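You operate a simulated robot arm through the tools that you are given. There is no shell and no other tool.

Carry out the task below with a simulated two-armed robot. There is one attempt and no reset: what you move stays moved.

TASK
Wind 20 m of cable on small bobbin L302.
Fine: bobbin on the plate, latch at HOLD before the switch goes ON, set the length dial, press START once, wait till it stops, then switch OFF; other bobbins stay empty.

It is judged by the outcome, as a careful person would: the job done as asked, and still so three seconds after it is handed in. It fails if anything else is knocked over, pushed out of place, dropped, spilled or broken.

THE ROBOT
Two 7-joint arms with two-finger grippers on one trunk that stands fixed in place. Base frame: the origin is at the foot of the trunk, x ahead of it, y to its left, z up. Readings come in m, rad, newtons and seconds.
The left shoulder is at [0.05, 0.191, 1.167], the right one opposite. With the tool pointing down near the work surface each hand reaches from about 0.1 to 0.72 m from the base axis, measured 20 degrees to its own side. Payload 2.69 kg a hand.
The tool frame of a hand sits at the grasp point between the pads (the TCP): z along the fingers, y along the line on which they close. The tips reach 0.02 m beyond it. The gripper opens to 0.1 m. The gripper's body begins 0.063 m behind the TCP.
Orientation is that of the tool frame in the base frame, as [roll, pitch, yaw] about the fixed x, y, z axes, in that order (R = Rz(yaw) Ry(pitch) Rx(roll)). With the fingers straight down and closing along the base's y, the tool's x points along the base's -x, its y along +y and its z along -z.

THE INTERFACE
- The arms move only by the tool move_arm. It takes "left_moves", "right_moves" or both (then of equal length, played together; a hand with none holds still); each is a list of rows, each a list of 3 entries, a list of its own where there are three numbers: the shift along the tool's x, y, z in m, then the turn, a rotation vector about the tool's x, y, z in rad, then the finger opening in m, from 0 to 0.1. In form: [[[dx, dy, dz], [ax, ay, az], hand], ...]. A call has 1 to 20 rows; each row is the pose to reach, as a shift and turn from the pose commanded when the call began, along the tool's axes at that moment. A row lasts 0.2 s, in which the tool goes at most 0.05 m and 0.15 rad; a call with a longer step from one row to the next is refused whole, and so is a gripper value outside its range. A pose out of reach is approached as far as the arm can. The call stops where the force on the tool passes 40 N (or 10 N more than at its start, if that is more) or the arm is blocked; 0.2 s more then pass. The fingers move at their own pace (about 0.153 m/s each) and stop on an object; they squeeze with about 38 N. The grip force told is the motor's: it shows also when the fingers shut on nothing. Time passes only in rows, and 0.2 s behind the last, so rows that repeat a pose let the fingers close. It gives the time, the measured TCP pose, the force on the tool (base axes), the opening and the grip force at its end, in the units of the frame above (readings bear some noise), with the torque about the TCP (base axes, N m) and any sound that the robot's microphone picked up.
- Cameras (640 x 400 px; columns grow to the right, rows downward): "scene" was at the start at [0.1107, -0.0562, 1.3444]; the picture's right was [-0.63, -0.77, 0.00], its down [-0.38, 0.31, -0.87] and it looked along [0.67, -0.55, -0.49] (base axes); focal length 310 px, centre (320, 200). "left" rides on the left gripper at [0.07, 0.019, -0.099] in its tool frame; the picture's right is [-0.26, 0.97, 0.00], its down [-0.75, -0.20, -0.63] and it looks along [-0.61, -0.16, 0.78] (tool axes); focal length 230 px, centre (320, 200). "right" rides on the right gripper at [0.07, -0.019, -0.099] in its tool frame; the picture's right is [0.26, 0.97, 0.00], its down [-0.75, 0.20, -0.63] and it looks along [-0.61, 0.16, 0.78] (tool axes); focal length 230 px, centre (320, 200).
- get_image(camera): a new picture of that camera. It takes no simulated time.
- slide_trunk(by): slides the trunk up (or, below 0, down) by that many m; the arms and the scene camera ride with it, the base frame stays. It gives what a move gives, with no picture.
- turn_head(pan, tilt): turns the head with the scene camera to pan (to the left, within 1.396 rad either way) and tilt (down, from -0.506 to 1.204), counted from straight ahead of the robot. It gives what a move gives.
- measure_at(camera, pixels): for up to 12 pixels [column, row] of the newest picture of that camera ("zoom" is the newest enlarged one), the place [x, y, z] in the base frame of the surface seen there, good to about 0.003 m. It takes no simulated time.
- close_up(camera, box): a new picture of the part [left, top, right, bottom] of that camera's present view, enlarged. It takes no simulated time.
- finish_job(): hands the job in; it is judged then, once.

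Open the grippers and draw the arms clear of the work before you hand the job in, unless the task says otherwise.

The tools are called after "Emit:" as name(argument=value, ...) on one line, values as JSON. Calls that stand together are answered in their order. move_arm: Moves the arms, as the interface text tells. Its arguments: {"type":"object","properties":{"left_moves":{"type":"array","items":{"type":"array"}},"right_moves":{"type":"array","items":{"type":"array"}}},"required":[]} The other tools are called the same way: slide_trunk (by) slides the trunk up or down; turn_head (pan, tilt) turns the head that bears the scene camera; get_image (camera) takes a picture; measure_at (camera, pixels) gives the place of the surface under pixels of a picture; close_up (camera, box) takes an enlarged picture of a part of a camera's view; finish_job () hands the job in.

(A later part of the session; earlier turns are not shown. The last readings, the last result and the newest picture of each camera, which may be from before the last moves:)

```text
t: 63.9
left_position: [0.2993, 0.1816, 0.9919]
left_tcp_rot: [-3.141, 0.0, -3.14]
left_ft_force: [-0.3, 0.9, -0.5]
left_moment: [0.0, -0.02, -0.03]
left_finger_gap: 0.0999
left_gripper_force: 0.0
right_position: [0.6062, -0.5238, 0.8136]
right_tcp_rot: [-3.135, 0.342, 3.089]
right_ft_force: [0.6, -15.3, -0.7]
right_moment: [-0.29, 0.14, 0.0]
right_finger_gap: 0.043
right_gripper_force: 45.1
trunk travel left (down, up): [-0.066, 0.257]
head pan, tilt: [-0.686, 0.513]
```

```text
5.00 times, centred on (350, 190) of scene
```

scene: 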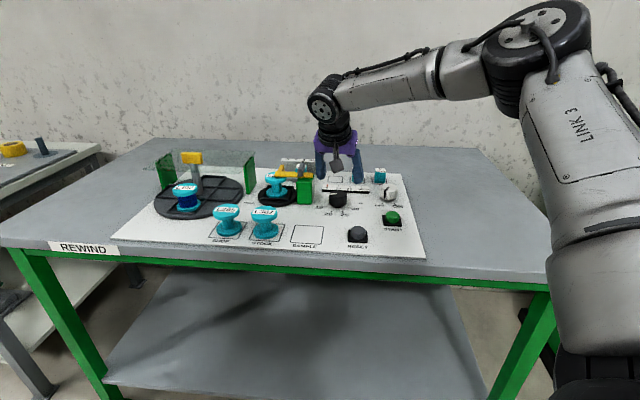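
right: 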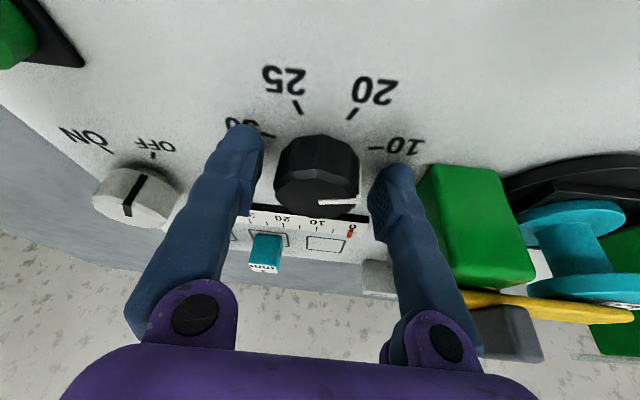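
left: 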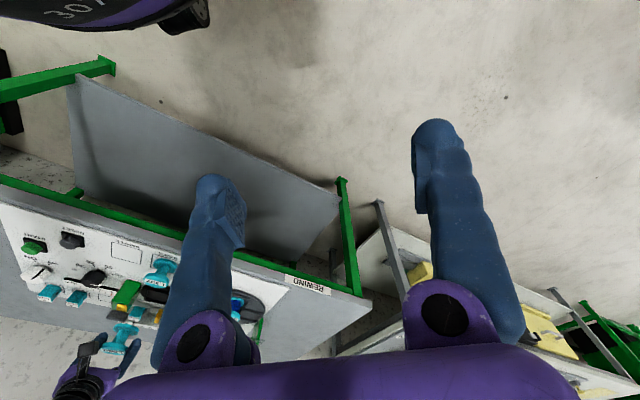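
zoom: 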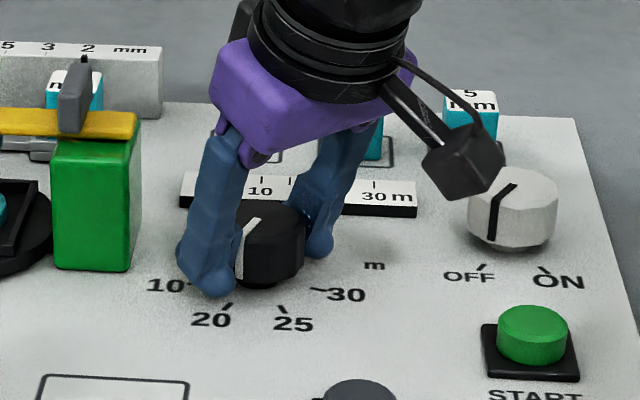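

The pointer now aims at the 20 tick after 52.3° of rotation. I'll measure pointer and tick to verify before releasing.

Emit:
close_up(camera="right", box=[220, 50, 430, 260])

Emit:
measure_at(camera="zoom", pixels=[[316, 290], [386, 286], [421, 189], [410, 189], [432, 188], [380, 122], [279, 108], [310, 278]])

```text
1.90 times, centred on (325, 155) of right
```

zoom: 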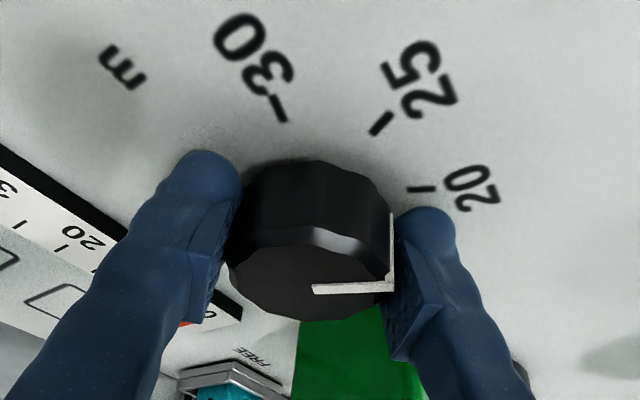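

```text
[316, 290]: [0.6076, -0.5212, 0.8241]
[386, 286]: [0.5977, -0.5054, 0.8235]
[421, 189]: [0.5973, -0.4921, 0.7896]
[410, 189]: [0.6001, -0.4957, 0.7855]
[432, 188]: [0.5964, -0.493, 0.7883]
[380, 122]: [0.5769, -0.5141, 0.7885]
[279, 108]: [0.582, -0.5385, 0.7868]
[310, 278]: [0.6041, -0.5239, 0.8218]
```

The hand and knob turned together by 52.3° from the 10 mark, which matches the 52° spacing to 20. I'll open the fingers and rise to inspect it.

Emit:
move_arm(right_moves=[[[0, 0, 0], [0, 0, 0], 0.05], [[0, 0, 0], [0, 0, 0], 0.065], [[0, 0, 0], [0, 0, 0], 0.065], [[-0.0084, 0, -0.0236], [0, 0, 0], 0.065], [[-0.0168, 0, -0.0471], [0, 0, 0], 0.065], [[-0.0252, 0, -0.0707], [0, 0, 0], 0.065], [[-0.0252, 0, -0.0707], [0, 0, 0], 0.065]])

Emit:
close_up(camera="scene", box=[315, 180, 375, 225])

Emit:
get_image(camera="right")

```text
t: 65.5
left_position: [0.2985, 0.1831, 0.9913]
left_tcp_rot: [3.142, 0.0, -3.141]
left_ft_force: [-0.1, 0.3, -0.3]
left_moment: [0.01, -0.01, 0.02]
left_finger_gap: 0.0999
left_gripper_force: 0.0
right_position: [0.6076, -0.5212, 0.8906]
right_tcp_rot: [-3.136, 0.344, 3.09]
right_ft_force: [-0.4, -0.9, 1.0]
right_moment: [0.01, 0.05, 0.03]
right_finger_gap: 0.065
right_gripper_force: 0.0
trunk travel left (down, up): [-0.066, 0.257]
head pan, tilt: [-0.686, 0.513]
```

```text
8.89 times, centred on (345, 202) of scene
```

zoom: 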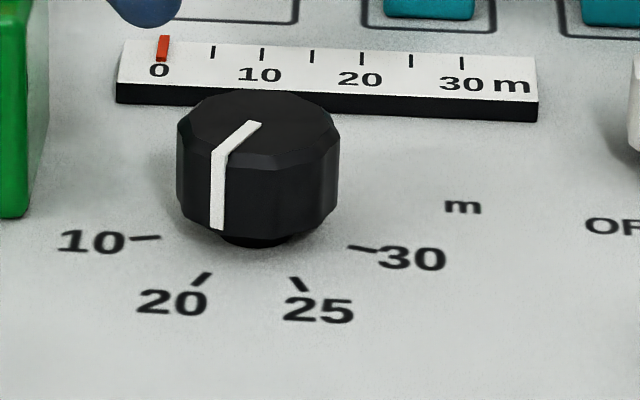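

```text
taken
```

right: 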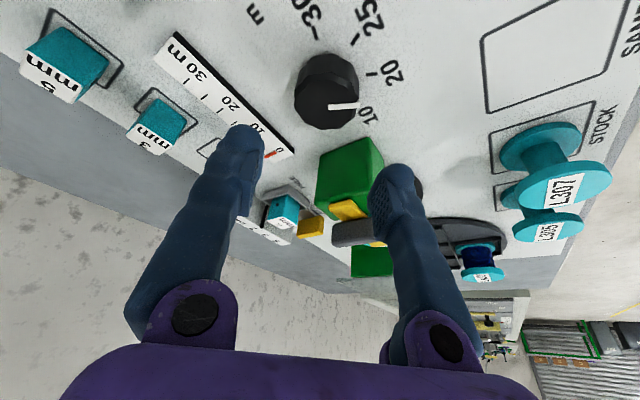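

The pointer on the knob's top runs parallel to the direction of the 20 tick. I'll verify once more with a zoomed right view and measurements.

Emit:
close_up(camera="right", box=[270, 0, 420, 140])

Emit:
measure_at(camera="zoom", pixels=[[270, 300], [365, 302], [450, 208], [425, 205], [390, 105], [250, 300], [135, 275], [255, 360]])

```text
2.86 times, centred on (345, 70) of right
```

zoom: 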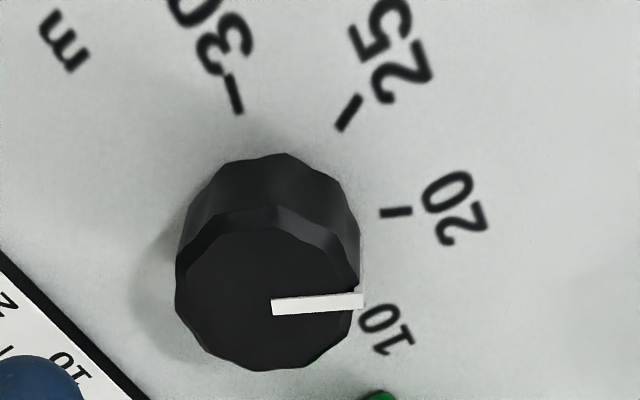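

```text
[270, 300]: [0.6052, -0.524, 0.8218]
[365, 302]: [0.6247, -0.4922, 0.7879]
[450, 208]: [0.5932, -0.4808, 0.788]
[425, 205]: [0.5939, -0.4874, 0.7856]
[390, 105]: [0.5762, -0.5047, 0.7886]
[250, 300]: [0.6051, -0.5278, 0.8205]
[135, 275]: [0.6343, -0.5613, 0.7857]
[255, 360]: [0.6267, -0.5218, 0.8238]
```

The pointer and the 20 tick are parallel within about 2° in this view. I'll do one more numeric check on the pointer ends.

Emit:
measure_at(camera="zoom", pixels=[[277, 306], [300, 304], [325, 302], [350, 300], [384, 212], [396, 212], [408, 211], [268, 290]])

Emit:
close_up(camera="scene", box=[360, 160, 430, 240])

```text
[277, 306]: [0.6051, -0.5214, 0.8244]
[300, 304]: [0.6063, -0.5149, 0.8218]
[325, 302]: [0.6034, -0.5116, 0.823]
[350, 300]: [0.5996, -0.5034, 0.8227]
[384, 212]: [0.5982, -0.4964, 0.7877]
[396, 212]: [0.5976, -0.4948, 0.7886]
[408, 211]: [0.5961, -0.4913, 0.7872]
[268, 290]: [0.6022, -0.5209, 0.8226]
```

```text
5.00 times, centred on (395, 200) of scene
```

zoom: 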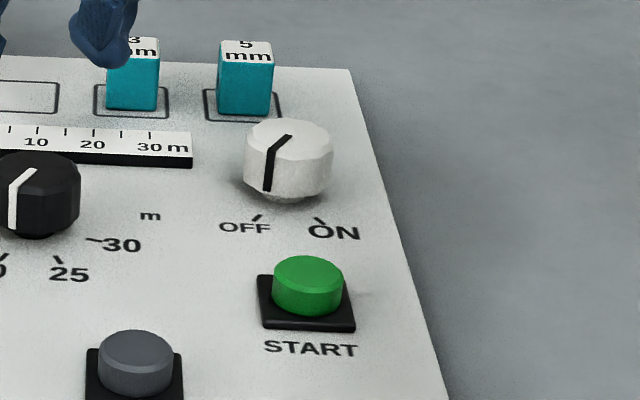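

The dial reads 20. Next is the OFF/ON switch; I'll measure its knob, pointer and the two tick marks.

Emit:
measure_at(camera="zoom", pixels=[[288, 148], [247, 155], [332, 155], [290, 122], [285, 160], [290, 137], [270, 150], [257, 218], [320, 221], [288, 195], [308, 275], [308, 290]])

Emit:
close_up(camera="scene", box=[370, 175, 425, 215])

```text
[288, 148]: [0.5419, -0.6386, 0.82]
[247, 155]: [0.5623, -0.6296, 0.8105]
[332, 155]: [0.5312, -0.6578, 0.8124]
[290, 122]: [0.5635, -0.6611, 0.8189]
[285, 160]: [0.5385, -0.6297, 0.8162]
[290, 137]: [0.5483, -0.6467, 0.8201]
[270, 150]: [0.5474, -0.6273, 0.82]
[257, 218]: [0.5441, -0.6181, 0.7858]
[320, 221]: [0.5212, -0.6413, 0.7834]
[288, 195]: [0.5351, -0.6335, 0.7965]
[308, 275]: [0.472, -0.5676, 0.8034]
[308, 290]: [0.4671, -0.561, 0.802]
```

```text
10.00 times, centred on (398, 195) of scene
```

zoom: 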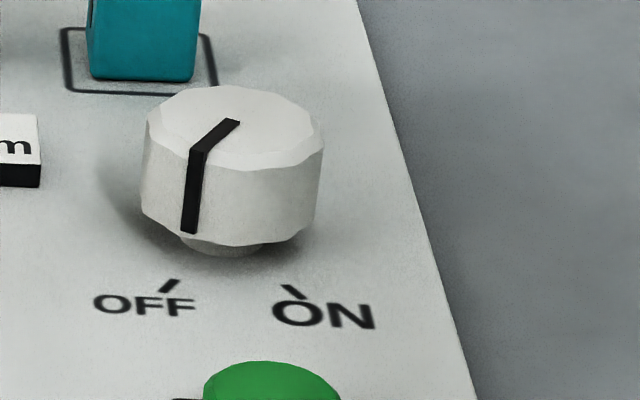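

Emit:
measure_at(camera="zoom", pixels=[[154, 122], [318, 140], [205, 92], [275, 95], [205, 155], [285, 160], [236, 126], [198, 149], [234, 122], [170, 286], [294, 293], [188, 225]])

```text
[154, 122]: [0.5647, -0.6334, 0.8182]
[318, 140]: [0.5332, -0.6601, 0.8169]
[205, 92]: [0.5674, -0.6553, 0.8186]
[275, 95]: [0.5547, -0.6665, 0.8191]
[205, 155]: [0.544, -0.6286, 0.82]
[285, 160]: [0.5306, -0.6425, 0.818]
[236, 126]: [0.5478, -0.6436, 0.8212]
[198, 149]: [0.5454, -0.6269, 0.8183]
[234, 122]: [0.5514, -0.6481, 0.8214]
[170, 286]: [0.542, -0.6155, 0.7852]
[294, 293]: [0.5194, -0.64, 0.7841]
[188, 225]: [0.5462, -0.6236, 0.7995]
```

The switch centre is (0.549,-0.648), its pointer is at azimuth ≈100° (OFF, tick ≈102°) and ON is at ≈165°, so it needs about +64° counter-clockwise. I'll check the nearby 5 mm block before moving the hand there.

Emit:
close_up(camera="scene", box=[340, 160, 420, 220])

Emit:
measure_at(camera="zoom", pixels=[[320, 60], [300, 130], [345, 130], [355, 70], [280, 120], [365, 145], [200, 110], [320, 25]])

```text
6.67 times, centred on (380, 190) of scene
```

zoom: 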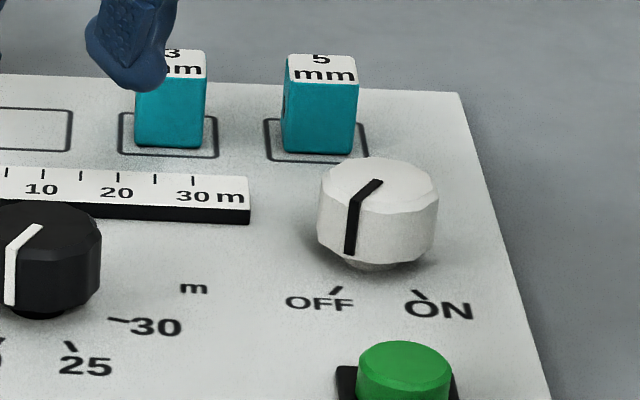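

```text
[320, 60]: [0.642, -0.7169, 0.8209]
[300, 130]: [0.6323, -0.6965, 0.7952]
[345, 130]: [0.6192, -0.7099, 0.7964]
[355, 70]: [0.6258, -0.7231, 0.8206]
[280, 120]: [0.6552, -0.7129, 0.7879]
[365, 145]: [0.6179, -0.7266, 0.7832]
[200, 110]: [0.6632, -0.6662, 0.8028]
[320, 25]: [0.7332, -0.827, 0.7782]
```

The surroundings of the switch are clear. I'll move the hand over it at the same height while turning it back to about -70°.

Emit:
move_arm(right_moves=[[[0.0054, -0.0144, -0.0019], [0.0438, 0, 0.1224], 0.065], [[0.0109, -0.0288, -0.0039], [0.0877, 0, 0.2448], 0.065], [[0.0163, -0.0432, -0.0058], [0.1315, 0, 0.3671], 0.065], [[0.0218, -0.0576, -0.0078], [0.1754, 0, 0.4895], 0.065], [[0.0272, -0.0719, -0.0097], [0.2192, 0, 0.6119], 0.065], [[0.0327, -0.0863, -0.0117], [0.2631, 0, 0.7343], 0.065], [[0.0381, -0.1007, -0.0136], [0.3069, 0, 0.8566], 0.065], [[0.0436, -0.1151, -0.0156], [0.3508, 0, 0.979], 0.065], [[0.049, -0.1295, -0.0175], [0.3946, 0, 1.1014], 0.065], [[0.049, -0.1295, -0.0175], [0.3946, 0, 1.1014], 0.065]])

Emit:
get_image(camera="right")

Emit:
get_image(camera="scene")

```text
t: 67.7
left_position: [0.3003, 0.182, 0.9927]
left_tcp_rot: [3.142, 0.001, -3.14]
left_ft_force: [-0.9, 0.2, 0.4]
left_moment: [0.01, -0.03, -0.01]
left_finger_gap: 0.0998
left_gripper_force: 0.1
right_position: [0.5484, -0.6479, 0.8915]
right_tcp_rot: [-3.139, 0.348, 1.917]
right_ft_force: [-0.7, -0.1, 0.6]
right_moment: [0.01, 0.0, 0.03]
right_finger_gap: 0.0646
right_gripper_force: 0.0
trunk travel left (down, up): [-0.066, 0.257]
head pan, tilt: [-0.686, 0.513]
```

```text
taken
```

right: 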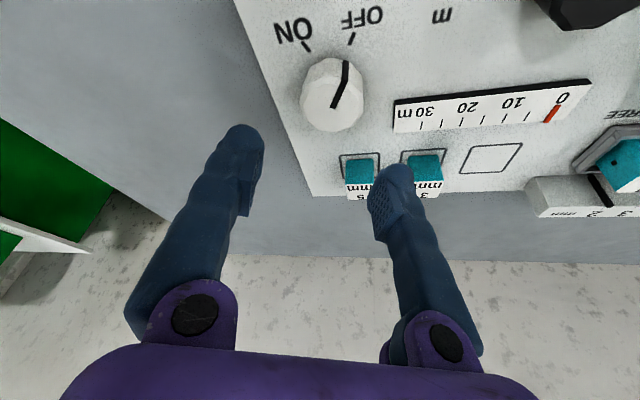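

```text
taken
```

scene: 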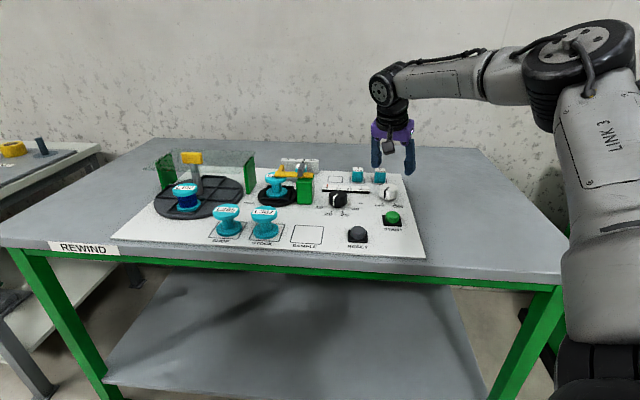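

Reached without a reach warning. I'll zoom on the switch in the right view and measure knob and ticks from here.

Emit:
close_up(camera="right", box=[260, 0, 410, 140])

```text
2.86 times, centred on (335, 70) of right
```

zoom: 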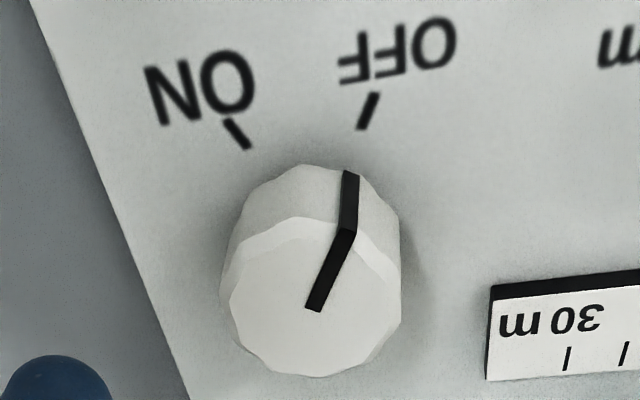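

Emit:
measure_at(camera="zoom", pixels=[[313, 305], [345, 238], [235, 295], [398, 295], [315, 222], [315, 372], [368, 111], [237, 133], [350, 180], [315, 297], [490, 290], [490, 375]])

```text
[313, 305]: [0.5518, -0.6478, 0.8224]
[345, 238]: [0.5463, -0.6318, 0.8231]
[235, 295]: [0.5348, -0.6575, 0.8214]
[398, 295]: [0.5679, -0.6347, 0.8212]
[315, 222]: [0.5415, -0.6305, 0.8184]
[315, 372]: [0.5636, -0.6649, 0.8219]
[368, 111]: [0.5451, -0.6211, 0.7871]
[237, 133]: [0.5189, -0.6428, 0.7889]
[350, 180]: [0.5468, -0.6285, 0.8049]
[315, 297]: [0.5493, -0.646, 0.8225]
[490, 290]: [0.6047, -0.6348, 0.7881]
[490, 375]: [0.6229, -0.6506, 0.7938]
```

The switch centre from both views is about (0.5505,-0.647), with OFF at azimuth ≈101° and ON at ≈168–170°. I'll turn the hand a little further back and tilt slightly more, leaving wrist room for a 68° turn.

Emit:
move_arm(right_moves=[[[0, 0, 0], [0.0443, 0, 0.1222], 0.065], [[0, 0, 0], [0.0443, 0, 0.1222], 0.065]])

Emit:
move_arm(right_moves=[[[0, 0, 0], [0, -0.088, 0], 0.065], [[0, 0, 0], [0, -0.088, 0], 0.065]])

Emit:
move_arm(right_moves=[[[0, 0, 0], [0, 0, 0], 0.065]])

```text
t: 68.3
left_position: [0.3, 0.1821, 0.9919]
left_tcp_rot: [-3.141, -0.001, -3.14]
left_ft_force: [0.3, 0.2, 0.1]
left_moment: [0.04, -0.02, 0.0]
left_finger_gap: 0.0998
left_gripper_force: 0.0
right_position: [0.5485, -0.6479, 0.8902]
right_tcp_rot: [-3.14, 0.349, 1.786]
right_ft_force: [-0.1, 0.3, 0.2]
right_moment: [0.03, -0.01, -0.01]
right_finger_gap: 0.0648
right_gripper_force: 0.1
trunk travel left (down, up): [-0.066, 0.257]
head pan, tilt: [-0.686, 0.513]
```

```text
t: 68.9
left_position: [0.2997, 0.183, 0.9925]
left_tcp_rot: [-3.141, 0.0, -3.141]
left_ft_force: [0.2, 0.6, -0.5]
left_moment: [0.01, 0.03, 0.01]
left_finger_gap: 0.0997
left_gripper_force: 0.1
right_position: [0.5482, -0.6479, 0.8898]
right_tcp_rot: [-3.139, 0.438, 1.789]
right_ft_force: [-0.3, 0.2, -0.5]
right_moment: [0.0, 0.0, -0.03]
right_finger_gap: 0.0651
right_gripper_force: 0.1
trunk travel left (down, up): [-0.066, 0.257]
head pan, tilt: [-0.686, 0.513]
```

```text
t: 69.3
left_position: [0.2985, 0.1827, 0.9923]
left_tcp_rot: [3.14, 0.001, -3.14]
left_ft_force: [0.1, -0.8, 0.1]
left_moment: [-0.01, 0.01, -0.04]
left_finger_gap: 0.0999
left_gripper_force: 0.1
right_position: [0.5481, -0.6473, 0.8895]
right_tcp_rot: [-3.141, 0.438, 1.789]
right_ft_force: [0.2, 1.1, -0.5]
right_moment: [-0.01, -0.03, -0.02]
right_finger_gap: 0.065
right_gripper_force: 0.0
trunk travel left (down, up): [-0.066, 0.257]
head pan, tilt: [-0.686, 0.513]
```

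The TCP averages (0.5483,-0.6478,0.890). I'll descend around the switch knob with a 2 mm centring shift and the fingers at 0.058.

Emit:
move_arm(right_moves=[[[0.0082, 0.0023, 0.0173], [0, 0, 0], 0.058], [[0.0164, 0.0023, 0.0346], [0, 0, 0], 0.058], [[0.0245, 0.0023, 0.0518], [0, 0, 0], 0.058], [[0.0327, 0.0023, 0.0691], [0, 0, 0], 0.058], [[0.0327, 0.0023, 0.0691], [0, 0, 0], 0.058]])

Emit:
get_image(camera="right")

Emit:
close_up(camera="scene", box=[340, 140, 440, 230])

```text
t: 70.5
left_position: [0.2998, 0.184, 0.9926]
left_tcp_rot: [-3.141, 0.0, -3.139]
left_ft_force: [-0.5, -0.2, 0.0]
left_moment: [0.03, 0.02, 0.02]
left_finger_gap: 0.1
left_gripper_force: 0.1
right_position: [0.5494, -0.6467, 0.8122]
right_tcp_rot: [-3.141, 0.438, 1.79]
right_ft_force: [-0.1, 0.1, 0.1]
right_moment: [0.0, 0.01, 0.04]
right_finger_gap: 0.0581
right_gripper_force: 0.0
trunk travel left (down, up): [-0.066, 0.257]
head pan, tilt: [-0.686, 0.513]
```

```text
taken
```

right: 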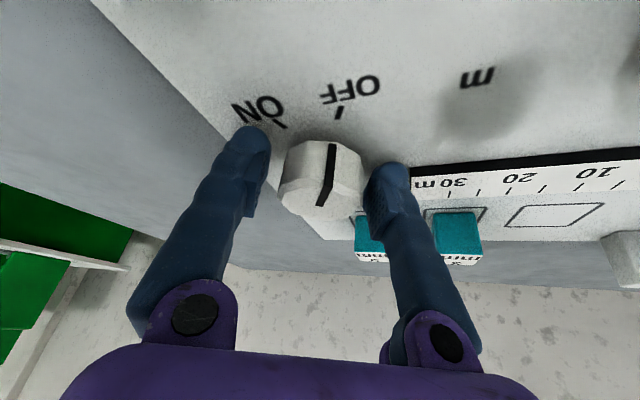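

```text
4.44 times, centred on (390, 185) of scene
```

zoom: 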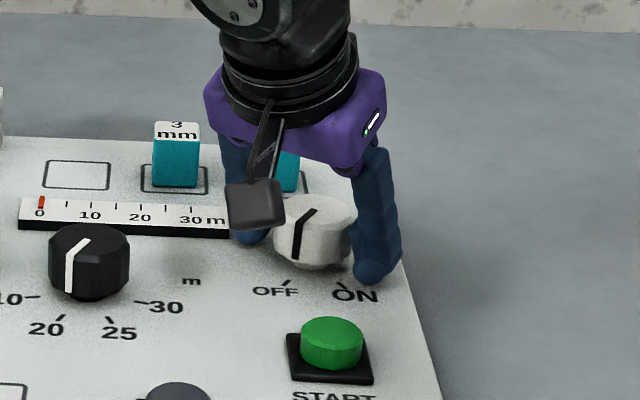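

The knob sits slightly nearer the left finger (right side of the picture). I'll shift 1.5 mm that way and close on the knob.

Emit:
move_arm(right_moves=[[[0, 0.0015, 0], [0, 0, 0], 0.058], [[0, 0.0015, 0], [0, 0, 0], 0.048], [[0, 0.0015, 0], [0, 0, 0], 0.042], [[0, 0.0015, 0], [0, 0, 0], 0.036], [[0, 0.0015, 0], [0, 0, 0], 0.03], [[0, 0.0015, 0], [0, 0, 0], 0.03]])

Emit:
close_up(camera="right", box=[220, 50, 430, 260])

```text
t: 71.9
left_position: [0.2987, 0.1822, 0.9912]
left_tcp_rot: [3.14, 0.001, -3.139]
left_ft_force: [0.0, 0.2, 0.8]
left_moment: [0.01, 0.01, -0.01]
left_finger_gap: 0.1001
left_gripper_force: 0.1
right_position: [0.5512, -0.6466, 0.8115]
right_tcp_rot: [-3.139, 0.436, 1.789]
right_ft_force: [0.4, -0.8, -0.3]
right_moment: [0.01, -0.14, -0.03]
right_finger_gap: 0.0435
right_gripper_force: 45.3
trunk travel left (down, up): [-0.066, 0.257]
head pan, tilt: [-0.686, 0.513]
```

```text
1.90 times, centred on (325, 155) of right
```

zoom: 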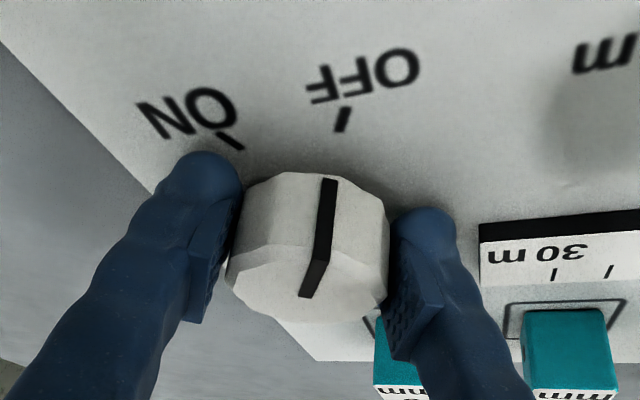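

Centred grip at 0.0435 m. The bobbin is on the plate, the latch is at HOLD and the dial is at 20, so I'll start turning the switch counter-clockwise towards ON, 0.6 rad first.

Emit:
move_arm(right_moves=[[[0, 0, 0], [-0.0422, 0, -0.0906], 0.03], [[0, 0, 0], [-0.0845, 0, -0.1813], 0.03], [[0, 0, 0], [-0.1267, 0, -0.2719], 0.03], [[0, 0, 0], [-0.169, 0, -0.3626], 0.03], [[0, 0, 0], [-0.2112, 0, -0.4532], 0.03], [[0, 0, 0], [-0.2534, 0, -0.5438], 0.03], [[0, 0, 0], [-0.2534, 0, -0.5438], 0.03]])

Emit:
close_up(camera="right", box=[220, 50, 430, 260])

Emit:
close_up(camera="scene", box=[250, 140, 440, 240])

```text
t: 73.5
left_position: [0.2987, 0.1814, 0.9916]
left_tcp_rot: [-3.141, 0.001, 3.141]
left_ft_force: [-0.5, 0.2, -0.1]
left_moment: [0.02, 0.0, 0.0]
left_finger_gap: 0.1
left_gripper_force: 0.0
right_position: [0.5485, -0.648, 0.812]
right_tcp_rot: [-3.137, 0.431, 2.389]
right_ft_force: [-16.0, 0.4, -10.3]
right_moment: [-0.13, 0.26, -0.06]
right_finger_gap: 0.0433
right_gripper_force: 44.9
trunk travel left (down, up): [-0.066, 0.257]
head pan, tilt: [-0.686, 0.513]
```

```text
1.90 times, centred on (325, 155) of right
```

zoom: 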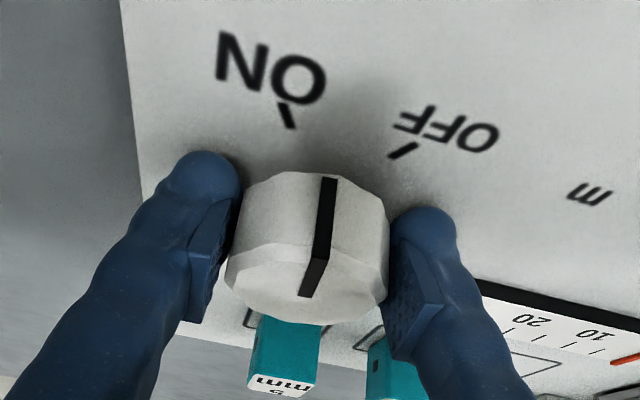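

```text
3.37 times, centred on (345, 190) of scene
```

zoom: 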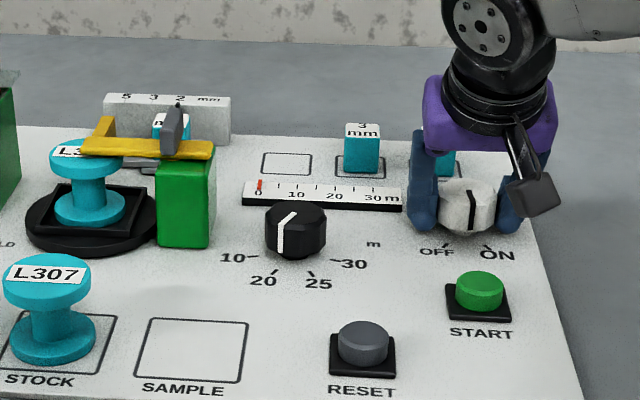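

The switch follows the hand, about halfway. I'll relieve the small side load with a 1 mm shift and turn another 0.45 rad.

Emit:
move_arm(right_moves=[[[0.0006, -0.001, -0.0014], [-0.0376, 0, -0.0818], 0.03], [[0.0006, -0.001, -0.0014], [-0.0752, 0, -0.1635], 0.03], [[0.0006, -0.001, -0.0014], [-0.1128, 0, -0.2453], 0.03], [[0.0006, -0.001, -0.0014], [-0.1504, 0, -0.3271], 0.03], [[0.0006, -0.001, -0.0014], [-0.188, 0, -0.4089], 0.03], [[0.0006, -0.001, -0.0014], [-0.188, 0, -0.4089], 0.03]])

Emit:
close_up(camera="right", box=[220, 50, 430, 260])

Emit:
close_up(camera="scene", box=[340, 150, 440, 230])

```text
t: 74.9
left_position: [0.3001, 0.1806, 0.993]
left_tcp_rot: [3.141, 0.0, -3.14]
left_ft_force: [-0.5, -0.5, 0.3]
left_moment: [-0.03, -0.01, -0.01]
left_finger_gap: 0.1004
left_gripper_force: 0.1
right_position: [0.5477, -0.6487, 0.8128]
right_tcp_rot: [-3.136, 0.432, 2.838]
right_ft_force: [-10.5, -17.6, -8.3]
right_moment: [-0.12, 0.32, -0.83]
right_finger_gap: 0.0439
right_gripper_force: 45.0
trunk travel left (down, up): [-0.066, 0.257]
head pan, tilt: [-0.686, 0.513]
```

```text
1.90 times, centred on (325, 155) of right
```

zoom: 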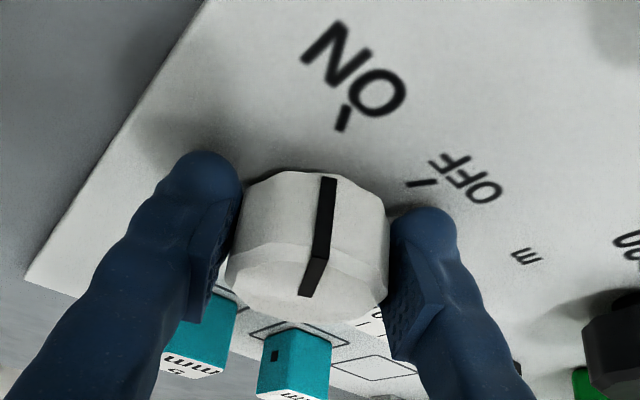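

```text
5.00 times, centred on (390, 190) of scene
```

zoom: 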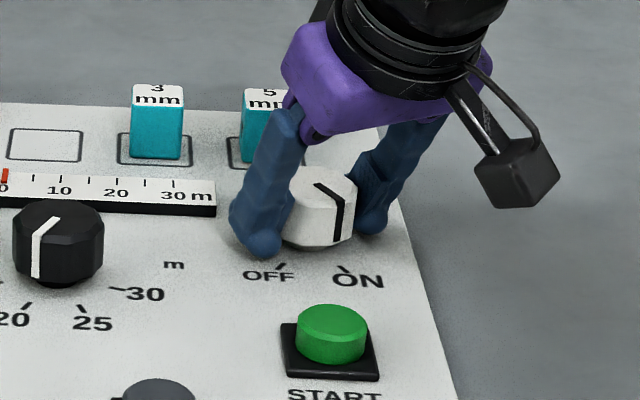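

A reaction torque has appeared and the pointer now lines up with the ON tick at (343,117) exactly as it did with OFF before. I'll release the switch and rise.

Emit:
move_arm(right_moves=[[[0, 0, 0], [0, 0, 0], 0.05], [[0, 0, 0], [0, 0, 0], 0.06], [[0, 0, 0], [0, 0, 0], 0.06], [[-0.0105, 0, -0.0227], [0, 0, 0], 0.06], [[-0.0209, 0, -0.0454], [0, 0, 0], 0.06], [[-0.0314, 0, -0.0681], [0, 0, 0], 0.06], [[-0.0314, 0, -0.0681], [0, 0, 0], 0.06]])

Emit:
get_image(camera="scene")

Emit:
close_up(camera="scene", box=[340, 160, 430, 240])

```text
t: 76.5
left_position: [0.2998, 0.1835, 0.9912]
left_tcp_rot: [3.141, -0.001, -3.139]
left_ft_force: [1.1, -1.1, 0.0]
left_moment: [0.03, -0.02, 0.01]
left_finger_gap: 0.1
left_gripper_force: 0.1
right_position: [0.5491, -0.6483, 0.8872]
right_tcp_rot: [-3.136, 0.431, 2.841]
right_ft_force: [0.0, 0.1, -0.6]
right_moment: [-0.02, 0.0, 0.04]
right_finger_gap: 0.06
right_gripper_force: 0.1
trunk travel left (down, up): [-0.066, 0.257]
head pan, tilt: [-0.686, 0.513]
```

```text
taken
```

scene: 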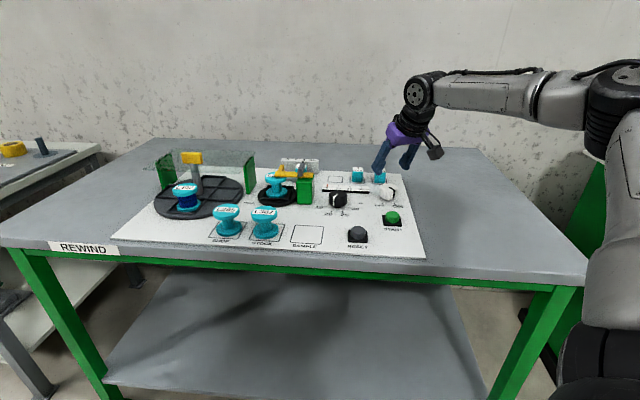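

```text
5.00 times, centred on (385, 200) of scene
```

zoom: 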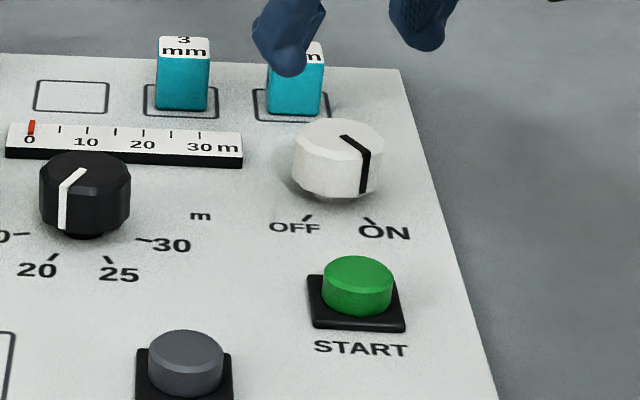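

The switch points to ON and the dial to 20. Now I'll measure the START button for the press.

Emit:
measure_at(camera="zoom", pixels=[[357, 272], [325, 272], [390, 272], [357, 258], [357, 287], [357, 305], [315, 310], [400, 320], [320, 285], [357, 265], [345, 128], [367, 190]])

Emit:
close_up(camera="scene", box=[370, 190, 420, 235])

```text
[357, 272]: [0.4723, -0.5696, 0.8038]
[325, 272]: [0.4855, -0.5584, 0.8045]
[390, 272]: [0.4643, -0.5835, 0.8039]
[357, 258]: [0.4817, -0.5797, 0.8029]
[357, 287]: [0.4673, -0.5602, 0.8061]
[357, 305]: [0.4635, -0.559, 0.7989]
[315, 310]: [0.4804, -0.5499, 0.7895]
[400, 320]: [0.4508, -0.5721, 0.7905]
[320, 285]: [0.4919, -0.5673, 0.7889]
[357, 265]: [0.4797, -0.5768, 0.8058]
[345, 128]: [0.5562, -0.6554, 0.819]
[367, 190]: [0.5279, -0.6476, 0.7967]
```

```text
8.89 times, centred on (395, 212) of scene
```

zoom: 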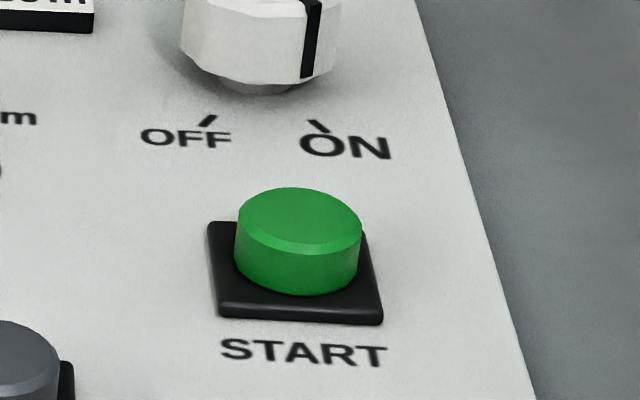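

START's top centre is about (0.475,-0.5705) at z≈0.804. I'll move above it with the fingers closing and the tool straightened to vertical.

Emit:
move_arm(right_moves=[[[0.022, 0.0131, -0.0082], [0, 0.1075, 0], 0.06], [[0.0441, 0.0262, -0.0164], [0, 0.215, 0], 0.03], [[0.0661, 0.0393, -0.0246], [0, 0.3225, 0], 0.0], [[0.0881, 0.0524, -0.0328], [0, 0.431, 0], 0.0], [[0.0881, 0.0524, -0.0328], [0, 0.431, 0], 0.0], [[0.0881, 0.0524, -0.0328], [0, 0.431, 0], 0.0]])

Emit:
get_image(camera="right")

Emit:
close_up(camera="scene", box=[330, 150, 430, 240])

```text
t: 77.9
left_position: [0.2989, 0.1828, 0.9923]
left_tcp_rot: [-3.141, -0.001, -3.14]
left_ft_force: [1.2, 0.6, 0.2]
left_moment: [0.02, 0.02, -0.02]
left_finger_gap: 0.0998
left_gripper_force: 0.0
right_position: [0.4741, -0.5674, 0.88]
right_tcp_rot: [-3.14, 0.001, 2.838]
right_ft_force: [-0.4, -0.4, 0.1]
right_moment: [0.03, 0.01, -0.01]
right_finger_gap: 0.0
right_gripper_force: 29.7
trunk travel left (down, up): [-0.066, 0.257]
head pan, tilt: [-0.686, 0.513]
```

```text
taken
```

right: 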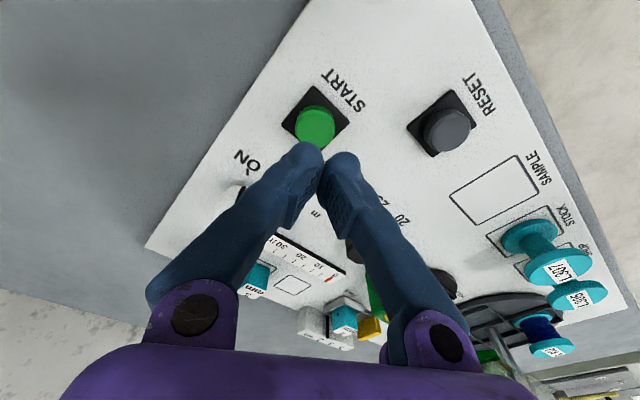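

```text
4.44 times, centred on (380, 195) of scene
```

zoom: 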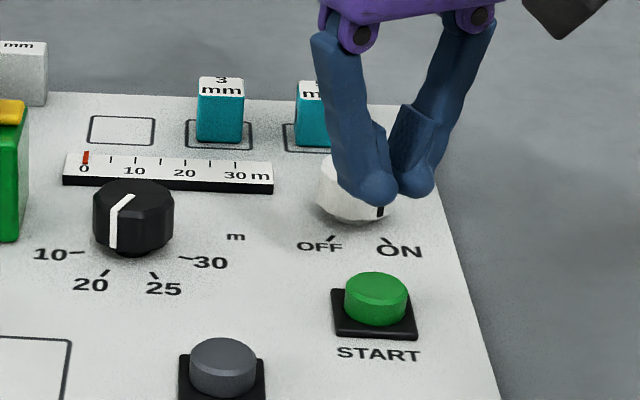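

The hand hovers beside START, seen at (313,123). I'll measure the button from this view to centre the press.

Emit:
close_up(camera="right", box=[260, 70, 380, 170])

Emit:
measure_at(camera="zoom", pixels=[[283, 215], [245, 210], [345, 215], [290, 185], [290, 260], [283, 230]])

```text
4.00 times, centred on (320, 120) of right
```

zoom: 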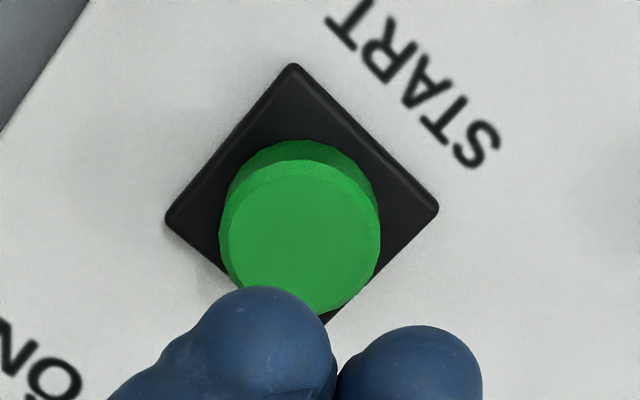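

```text
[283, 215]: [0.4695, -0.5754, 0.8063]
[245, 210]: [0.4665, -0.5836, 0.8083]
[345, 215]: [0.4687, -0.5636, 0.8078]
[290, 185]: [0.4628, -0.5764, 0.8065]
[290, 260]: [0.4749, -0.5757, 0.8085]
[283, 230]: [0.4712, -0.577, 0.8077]
```

The button centre from both views averages (0.4737,-0.572). I'll shift 3 mm and press down gently until it clicks.

Emit:
move_arm(right_moves=[[[-0.0009, -0.0029, 0.02], [0, 0, 0], 0.0], [[-0.0009, -0.0029, 0.04], [0, 0, 0], 0.0], [[-0.0009, -0.0029, 0.05], [0, 0, 0], 0.0], [[-0.0009, -0.0029, 0.054], [0, 0, 0], 0.0], [[-0.0009, -0.0029, 0.057], [0, 0, 0], 0.0], [[-0.0009, -0.0029, 0.06], [0, 0, 0], 0.0]])

Emit:
close_up(camera="scene", box=[330, 150, 430, 240])

```text
t: 79.3
left_position: [0.2988, 0.1828, 0.9928]
left_tcp_rot: [3.14, 0.002, -3.142]
left_ft_force: [-0.2, 0.7, -0.4]
left_moment: [0.0, 0.0, 0.01]
left_finger_gap: 0.1001
left_gripper_force: 0.1
right_position: [0.4734, -0.5735, 0.8207]
right_tcp_rot: [-3.14, 0.005, 2.838]
right_ft_force: [-0.2, 0.9, 0.2]
right_moment: [0.04, -0.01, 0.0]
right_finger_gap: 0.0062
right_gripper_force: 29.8
trunk travel left (down, up): [-0.066, 0.257]
head pan, tilt: [-0.686, 0.513]
```

```text
4.44 times, centred on (380, 195) of scene
```

zoom: 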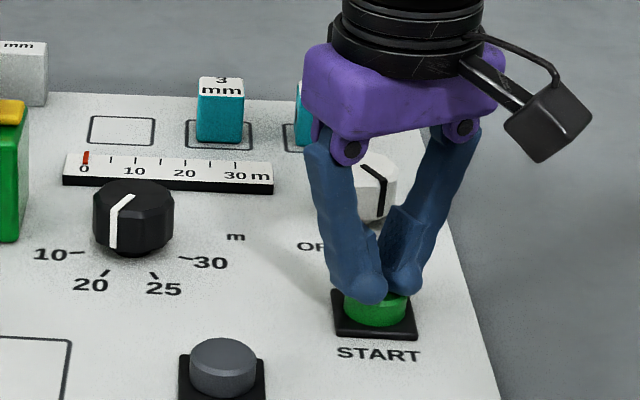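

The fingertips rest on the button with almost no force yet, and the readout is still 0. I'll press a few millimetres further.

Emit:
move_arm(right_moves=[[[0, 0, 0.002], [0, 0, 0], 0.0], [[0, 0, 0.004], [0, 0, 0], 0.0]])

Emit:
close_up(camera="scene", box=[330, 150, 430, 240])

Emit:
get_image(camera="right")

```text
t: 79.9
left_position: [0.2991, 0.1828, 0.9921]
left_tcp_rot: [3.141, 0.0, -3.14]
left_ft_force: [-0.6, 0.4, 0.1]
left_moment: [-0.04, 0.01, 0.01]
left_finger_gap: 0.1001
left_gripper_force: 0.1
right_position: [0.4758, -0.5719, 0.8162]
right_tcp_rot: [-3.139, 0.003, 2.838]
right_ft_force: [-0.7, 1.6, 1.6]
right_moment: [0.05, 0.02, 0.01]
right_finger_gap: 0.006
right_gripper_force: 29.6
trunk travel left (down, up): [-0.066, 0.257]
head pan, tilt: [-0.686, 0.513]
heard: click
```

```text
4.44 times, centred on (380, 195) of scene
```

zoom: 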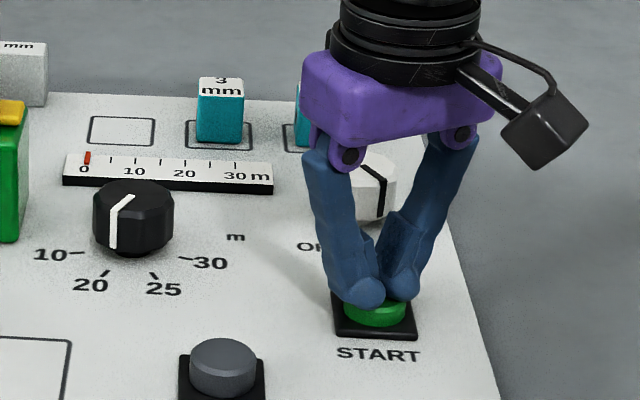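

```text
taken
```

right: 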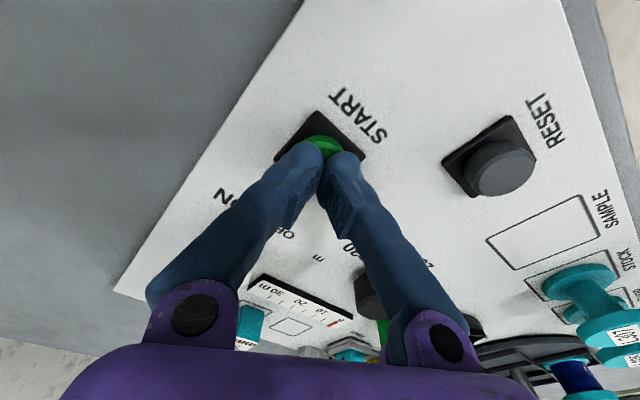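

A click was heard: START has been pressed once. I'll lift straight off and watch the readout.

Emit:
move_arm(right_moves=[[[0, 0, -0.02], [0, 0, 0], 0.0], [[0, 0, -0.05], [0, 0, 0], 0.0], [[0, 0, -0.07], [0, 0, 0], 0.0], [[0, 0, -0.07], [0, 0, 0], 0.0]])

Emit:
close_up(camera="scene", box=[250, 150, 430, 250])

```text
t: 80.9
left_position: [0.2993, 0.1827, 0.9915]
left_tcp_rot: [3.141, 0.0, -3.141]
left_ft_force: [0.4, 0.0, -0.8]
left_moment: [-0.01, -0.01, -0.02]
left_finger_gap: 0.1001
left_gripper_force: 0.0
right_position: [0.4755, -0.5706, 0.8859]
right_tcp_rot: [-3.138, 0.004, 2.838]
right_ft_force: [-0.1, 0.0, -0.1]
right_moment: [-0.02, -0.01, 0.01]
right_finger_gap: 0.0
right_gripper_force: 29.2
trunk travel left (down, up): [-0.066, 0.257]
head pan, tilt: [-0.686, 0.513]
```

```text
3.56 times, centred on (340, 200) of scene
```

zoom: 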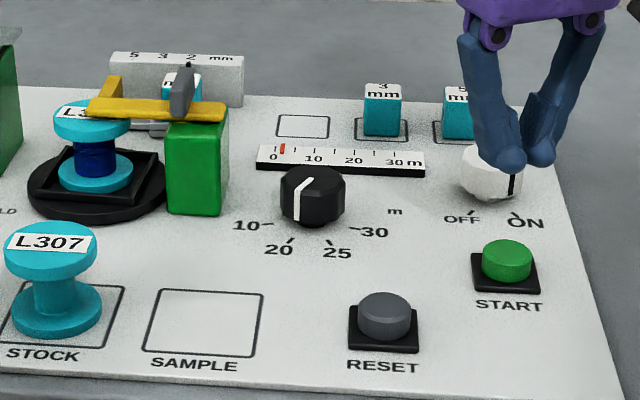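

Winding is running: L302 is gaining blue cable and the marker is moving near 2 m. While it runs I'll bring the open hand back above the switch without touching anything.

Emit:
move_arm(right_moves=[[[-0.0234, -0.013, -0.0003], [0, -0.1078, 0], 0.0], [[-0.0468, -0.0259, -0.0007], [0, -0.2155, 0], 0.0], [[-0.0702, -0.0389, -0.001], [0, -0.3233, 0], 0.03], [[-0.0936, -0.0518, -0.0013], [0, -0.431, 0], 0.06], [[-0.0936, -0.0518, -0.0013], [0, -0.431, 0], 0.06], [[-0.0936, -0.0518, -0.0013], [0, -0.431, 0], 0.06]])

Emit:
close_up(camera="scene", box=[250, 150, 430, 250])

```text
t: 82.3
left_position: [0.2997, 0.182, 0.9924]
left_tcp_rot: [3.141, 0.0, -3.14]
left_ft_force: [-0.3, -0.2, 0.2]
left_moment: [0.0, 0.03, -0.04]
left_finger_gap: 0.1002
left_gripper_force: 0.1
right_position: [0.5497, -0.6501, 0.8886]
right_tcp_rot: [-3.136, 0.435, 2.841]
right_ft_force: [0.2, -0.2, -0.3]
right_moment: [0.0, 0.0, 0.01]
right_finger_gap: 0.0601
right_gripper_force: 0.1
trunk travel left (down, up): [-0.066, 0.257]
head pan, tilt: [-0.686, 0.513]
```

```text
3.56 times, centred on (340, 200) of scene
```

zoom: 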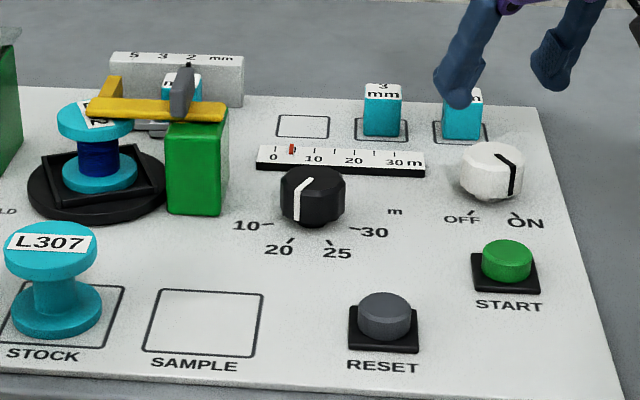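

The marker is at about 4–5 m and the plate is turning with the bobbin. I'll hold still and wait.

Emit:
move_arm(right_moves=[[[0, 0, 0], [0, 0, 0], 0.06], [[0, 0, 0], [0, 0, 0], 0.06], [[0, 0, 0], [0, 0, 0], 0.06], [[0, 0, 0], [0, 0, 0], 0.06], [[0, 0, 0], [0, 0, 0], 0.06], [[0, 0, 0], [0, 0, 0], 0.06], [[0, 0, 0], [0, 0, 0], 0.06], [[0, 0, 0], [0, 0, 0], 0.06], [[0, 0, 0], [0, 0, 0], 0.06], [[0, 0, 0], [0, 0, 0], 0.06], [[0, 0, 0], [0, 0, 0], 0.06], [[0, 0, 0], [0, 0, 0], 0.06], [[0, 0, 0], [0, 0, 0], 0.06], [[0, 0, 0], [0, 0, 0], 0.06], [[0, 0, 0], [0, 0, 0], 0.06], [[0, 0, 0], [0, 0, 0], 0.06], [[0, 0, 0], [0, 0, 0], 0.06], [[0, 0, 0], [0, 0, 0], 0.06], [[0, 0, 0], [0, 0, 0], 0.06], [[0, 0, 0], [0, 0, 0], 0.06]])

Emit:
close_up(camera="scene", box=[250, 150, 430, 250])

```text
t: 86.5
left_position: [0.2997, 0.1829, 0.9918]
left_tcp_rot: [-3.141, 0.001, -3.138]
left_ft_force: [-0.9, 1.0, 0.0]
left_moment: [-0.04, -0.01, 0.01]
left_finger_gap: 0.1001
left_gripper_force: 0.1
right_position: [0.5484, -0.6496, 0.8893]
right_tcp_rot: [-3.136, 0.435, 2.841]
right_ft_force: [0.2, -0.1, 0.5]
right_moment: [-0.03, 0.0, -0.02]
right_finger_gap: 0.06
right_gripper_force: 0.0
trunk travel left (down, up): [-0.066, 0.257]
head pan, tilt: [-0.686, 0.513]
```

```text
3.56 times, centred on (340, 200) of scene
```

zoom: 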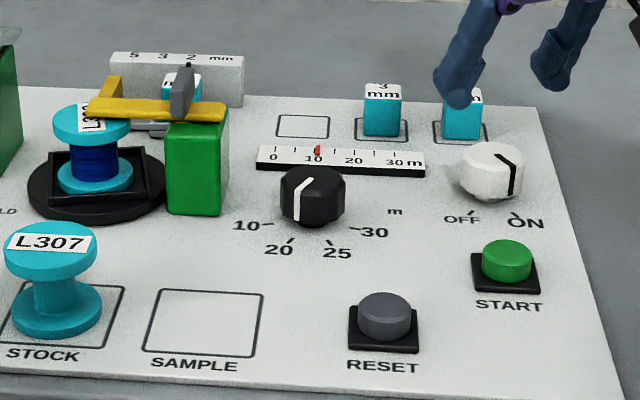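

The marker is at about 11 m and climbing. I'll keep waiting.

Emit:
move_arm(right_moves=[[[0, 0, 0], [0, 0, 0], 0.06], [[0, 0, 0], [0, 0, 0], 0.06], [[0, 0, 0], [0, 0, 0], 0.06], [[0, 0, 0], [0, 0, 0], 0.06], [[0, 0, 0], [0, 0, 0], 0.06], [[0, 0, 0], [0, 0, 0], 0.06], [[0, 0, 0], [0, 0, 0], 0.06], [[0, 0, 0], [0, 0, 0], 0.06], [[0, 0, 0], [0, 0, 0], 0.06], [[0, 0, 0], [0, 0, 0], 0.06], [[0, 0, 0], [0, 0, 0], 0.06], [[0, 0, 0], [0, 0, 0], 0.06], [[0, 0, 0], [0, 0, 0], 0.06], [[0, 0, 0], [0, 0, 0], 0.06], [[0, 0, 0], [0, 0, 0], 0.06], [[0, 0, 0], [0, 0, 0], 0.06], [[0, 0, 0], [0, 0, 0], 0.06], [[0, 0, 0], [0, 0, 0], 0.06], [[0, 0, 0], [0, 0, 0], 0.06], [[0, 0, 0], [0, 0, 0], 0.06]])

Emit:
close_up(camera="scene", box=[250, 150, 430, 250])

```text
t: 90.7
left_position: [0.299, 0.1832, 0.9913]
left_tcp_rot: [-3.141, 0.0, -3.138]
left_ft_force: [-0.3, 0.0, -0.3]
left_moment: [-0.03, 0.0, -0.01]
left_finger_gap: 0.1005
left_gripper_force: 0.0
right_position: [0.5498, -0.6493, 0.89]
right_tcp_rot: [-3.137, 0.435, 2.841]
right_ft_force: [0.1, -0.1, -0.4]
right_moment: [0.0, 0.02, 0.01]
right_finger_gap: 0.0599
right_gripper_force: 0.0
trunk travel left (down, up): [-0.066, 0.257]
head pan, tilt: [-0.686, 0.513]
```

```text
3.56 times, centred on (340, 200) of scene
```

zoom: 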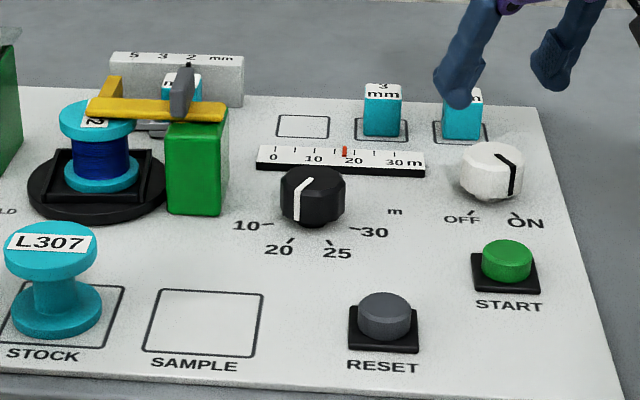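

The marker is now near 17–18 m. I'll wait another 3 seconds.

Emit:
move_arm(right_moves=[[[0, 0, 0], [0, 0, 0], 0.06], [[0, 0, 0], [0, 0, 0], 0.06], [[0, 0, 0], [0, 0, 0], 0.06], [[0, 0, 0], [0, 0, 0], 0.06], [[0, 0, 0], [0, 0, 0], 0.06], [[0, 0, 0], [0, 0, 0], 0.06], [[0, 0, 0], [0, 0, 0], 0.06], [[0, 0, 0], [0, 0, 0], 0.06], [[0, 0, 0], [0, 0, 0], 0.06], [[0, 0, 0], [0, 0, 0], 0.06], [[0, 0, 0], [0, 0, 0], 0.06], [[0, 0, 0], [0, 0, 0], 0.06], [[0, 0, 0], [0, 0, 0], 0.06], [[0, 0, 0], [0, 0, 0], 0.06], [[0, 0, 0], [0, 0, 0], 0.06]])

Emit:
close_up(camera="scene", box=[250, 150, 430, 250])

```text
t: 93.9
left_position: [0.3, 0.1825, 0.9923]
left_tcp_rot: [3.14, 0.001, -3.141]
left_ft_force: [0.0, -0.2, -0.5]
left_moment: [-0.03, 0.0, -0.01]
left_finger_gap: 0.1003
left_gripper_force: 0.1
right_position: [0.5498, -0.6506, 0.8898]
right_tcp_rot: [-3.136, 0.435, 2.839]
right_ft_force: [0.4, 0.6, 1.0]
right_moment: [-0.04, -0.01, -0.02]
right_finger_gap: 0.0602
right_gripper_force: 0.0
trunk travel left (down, up): [-0.066, 0.257]
head pan, tilt: [-0.686, 0.513]
```

```text
3.56 times, centred on (340, 200) of scene
```

zoom: 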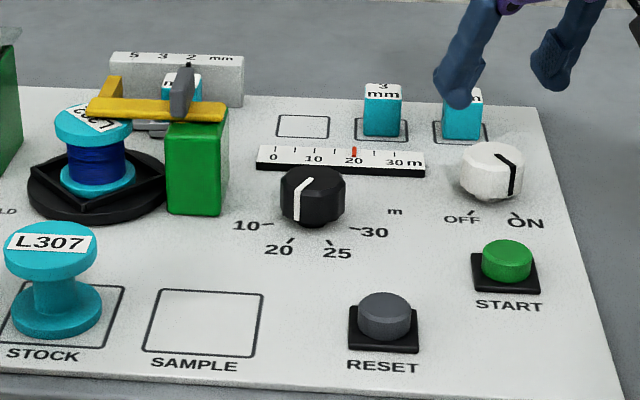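

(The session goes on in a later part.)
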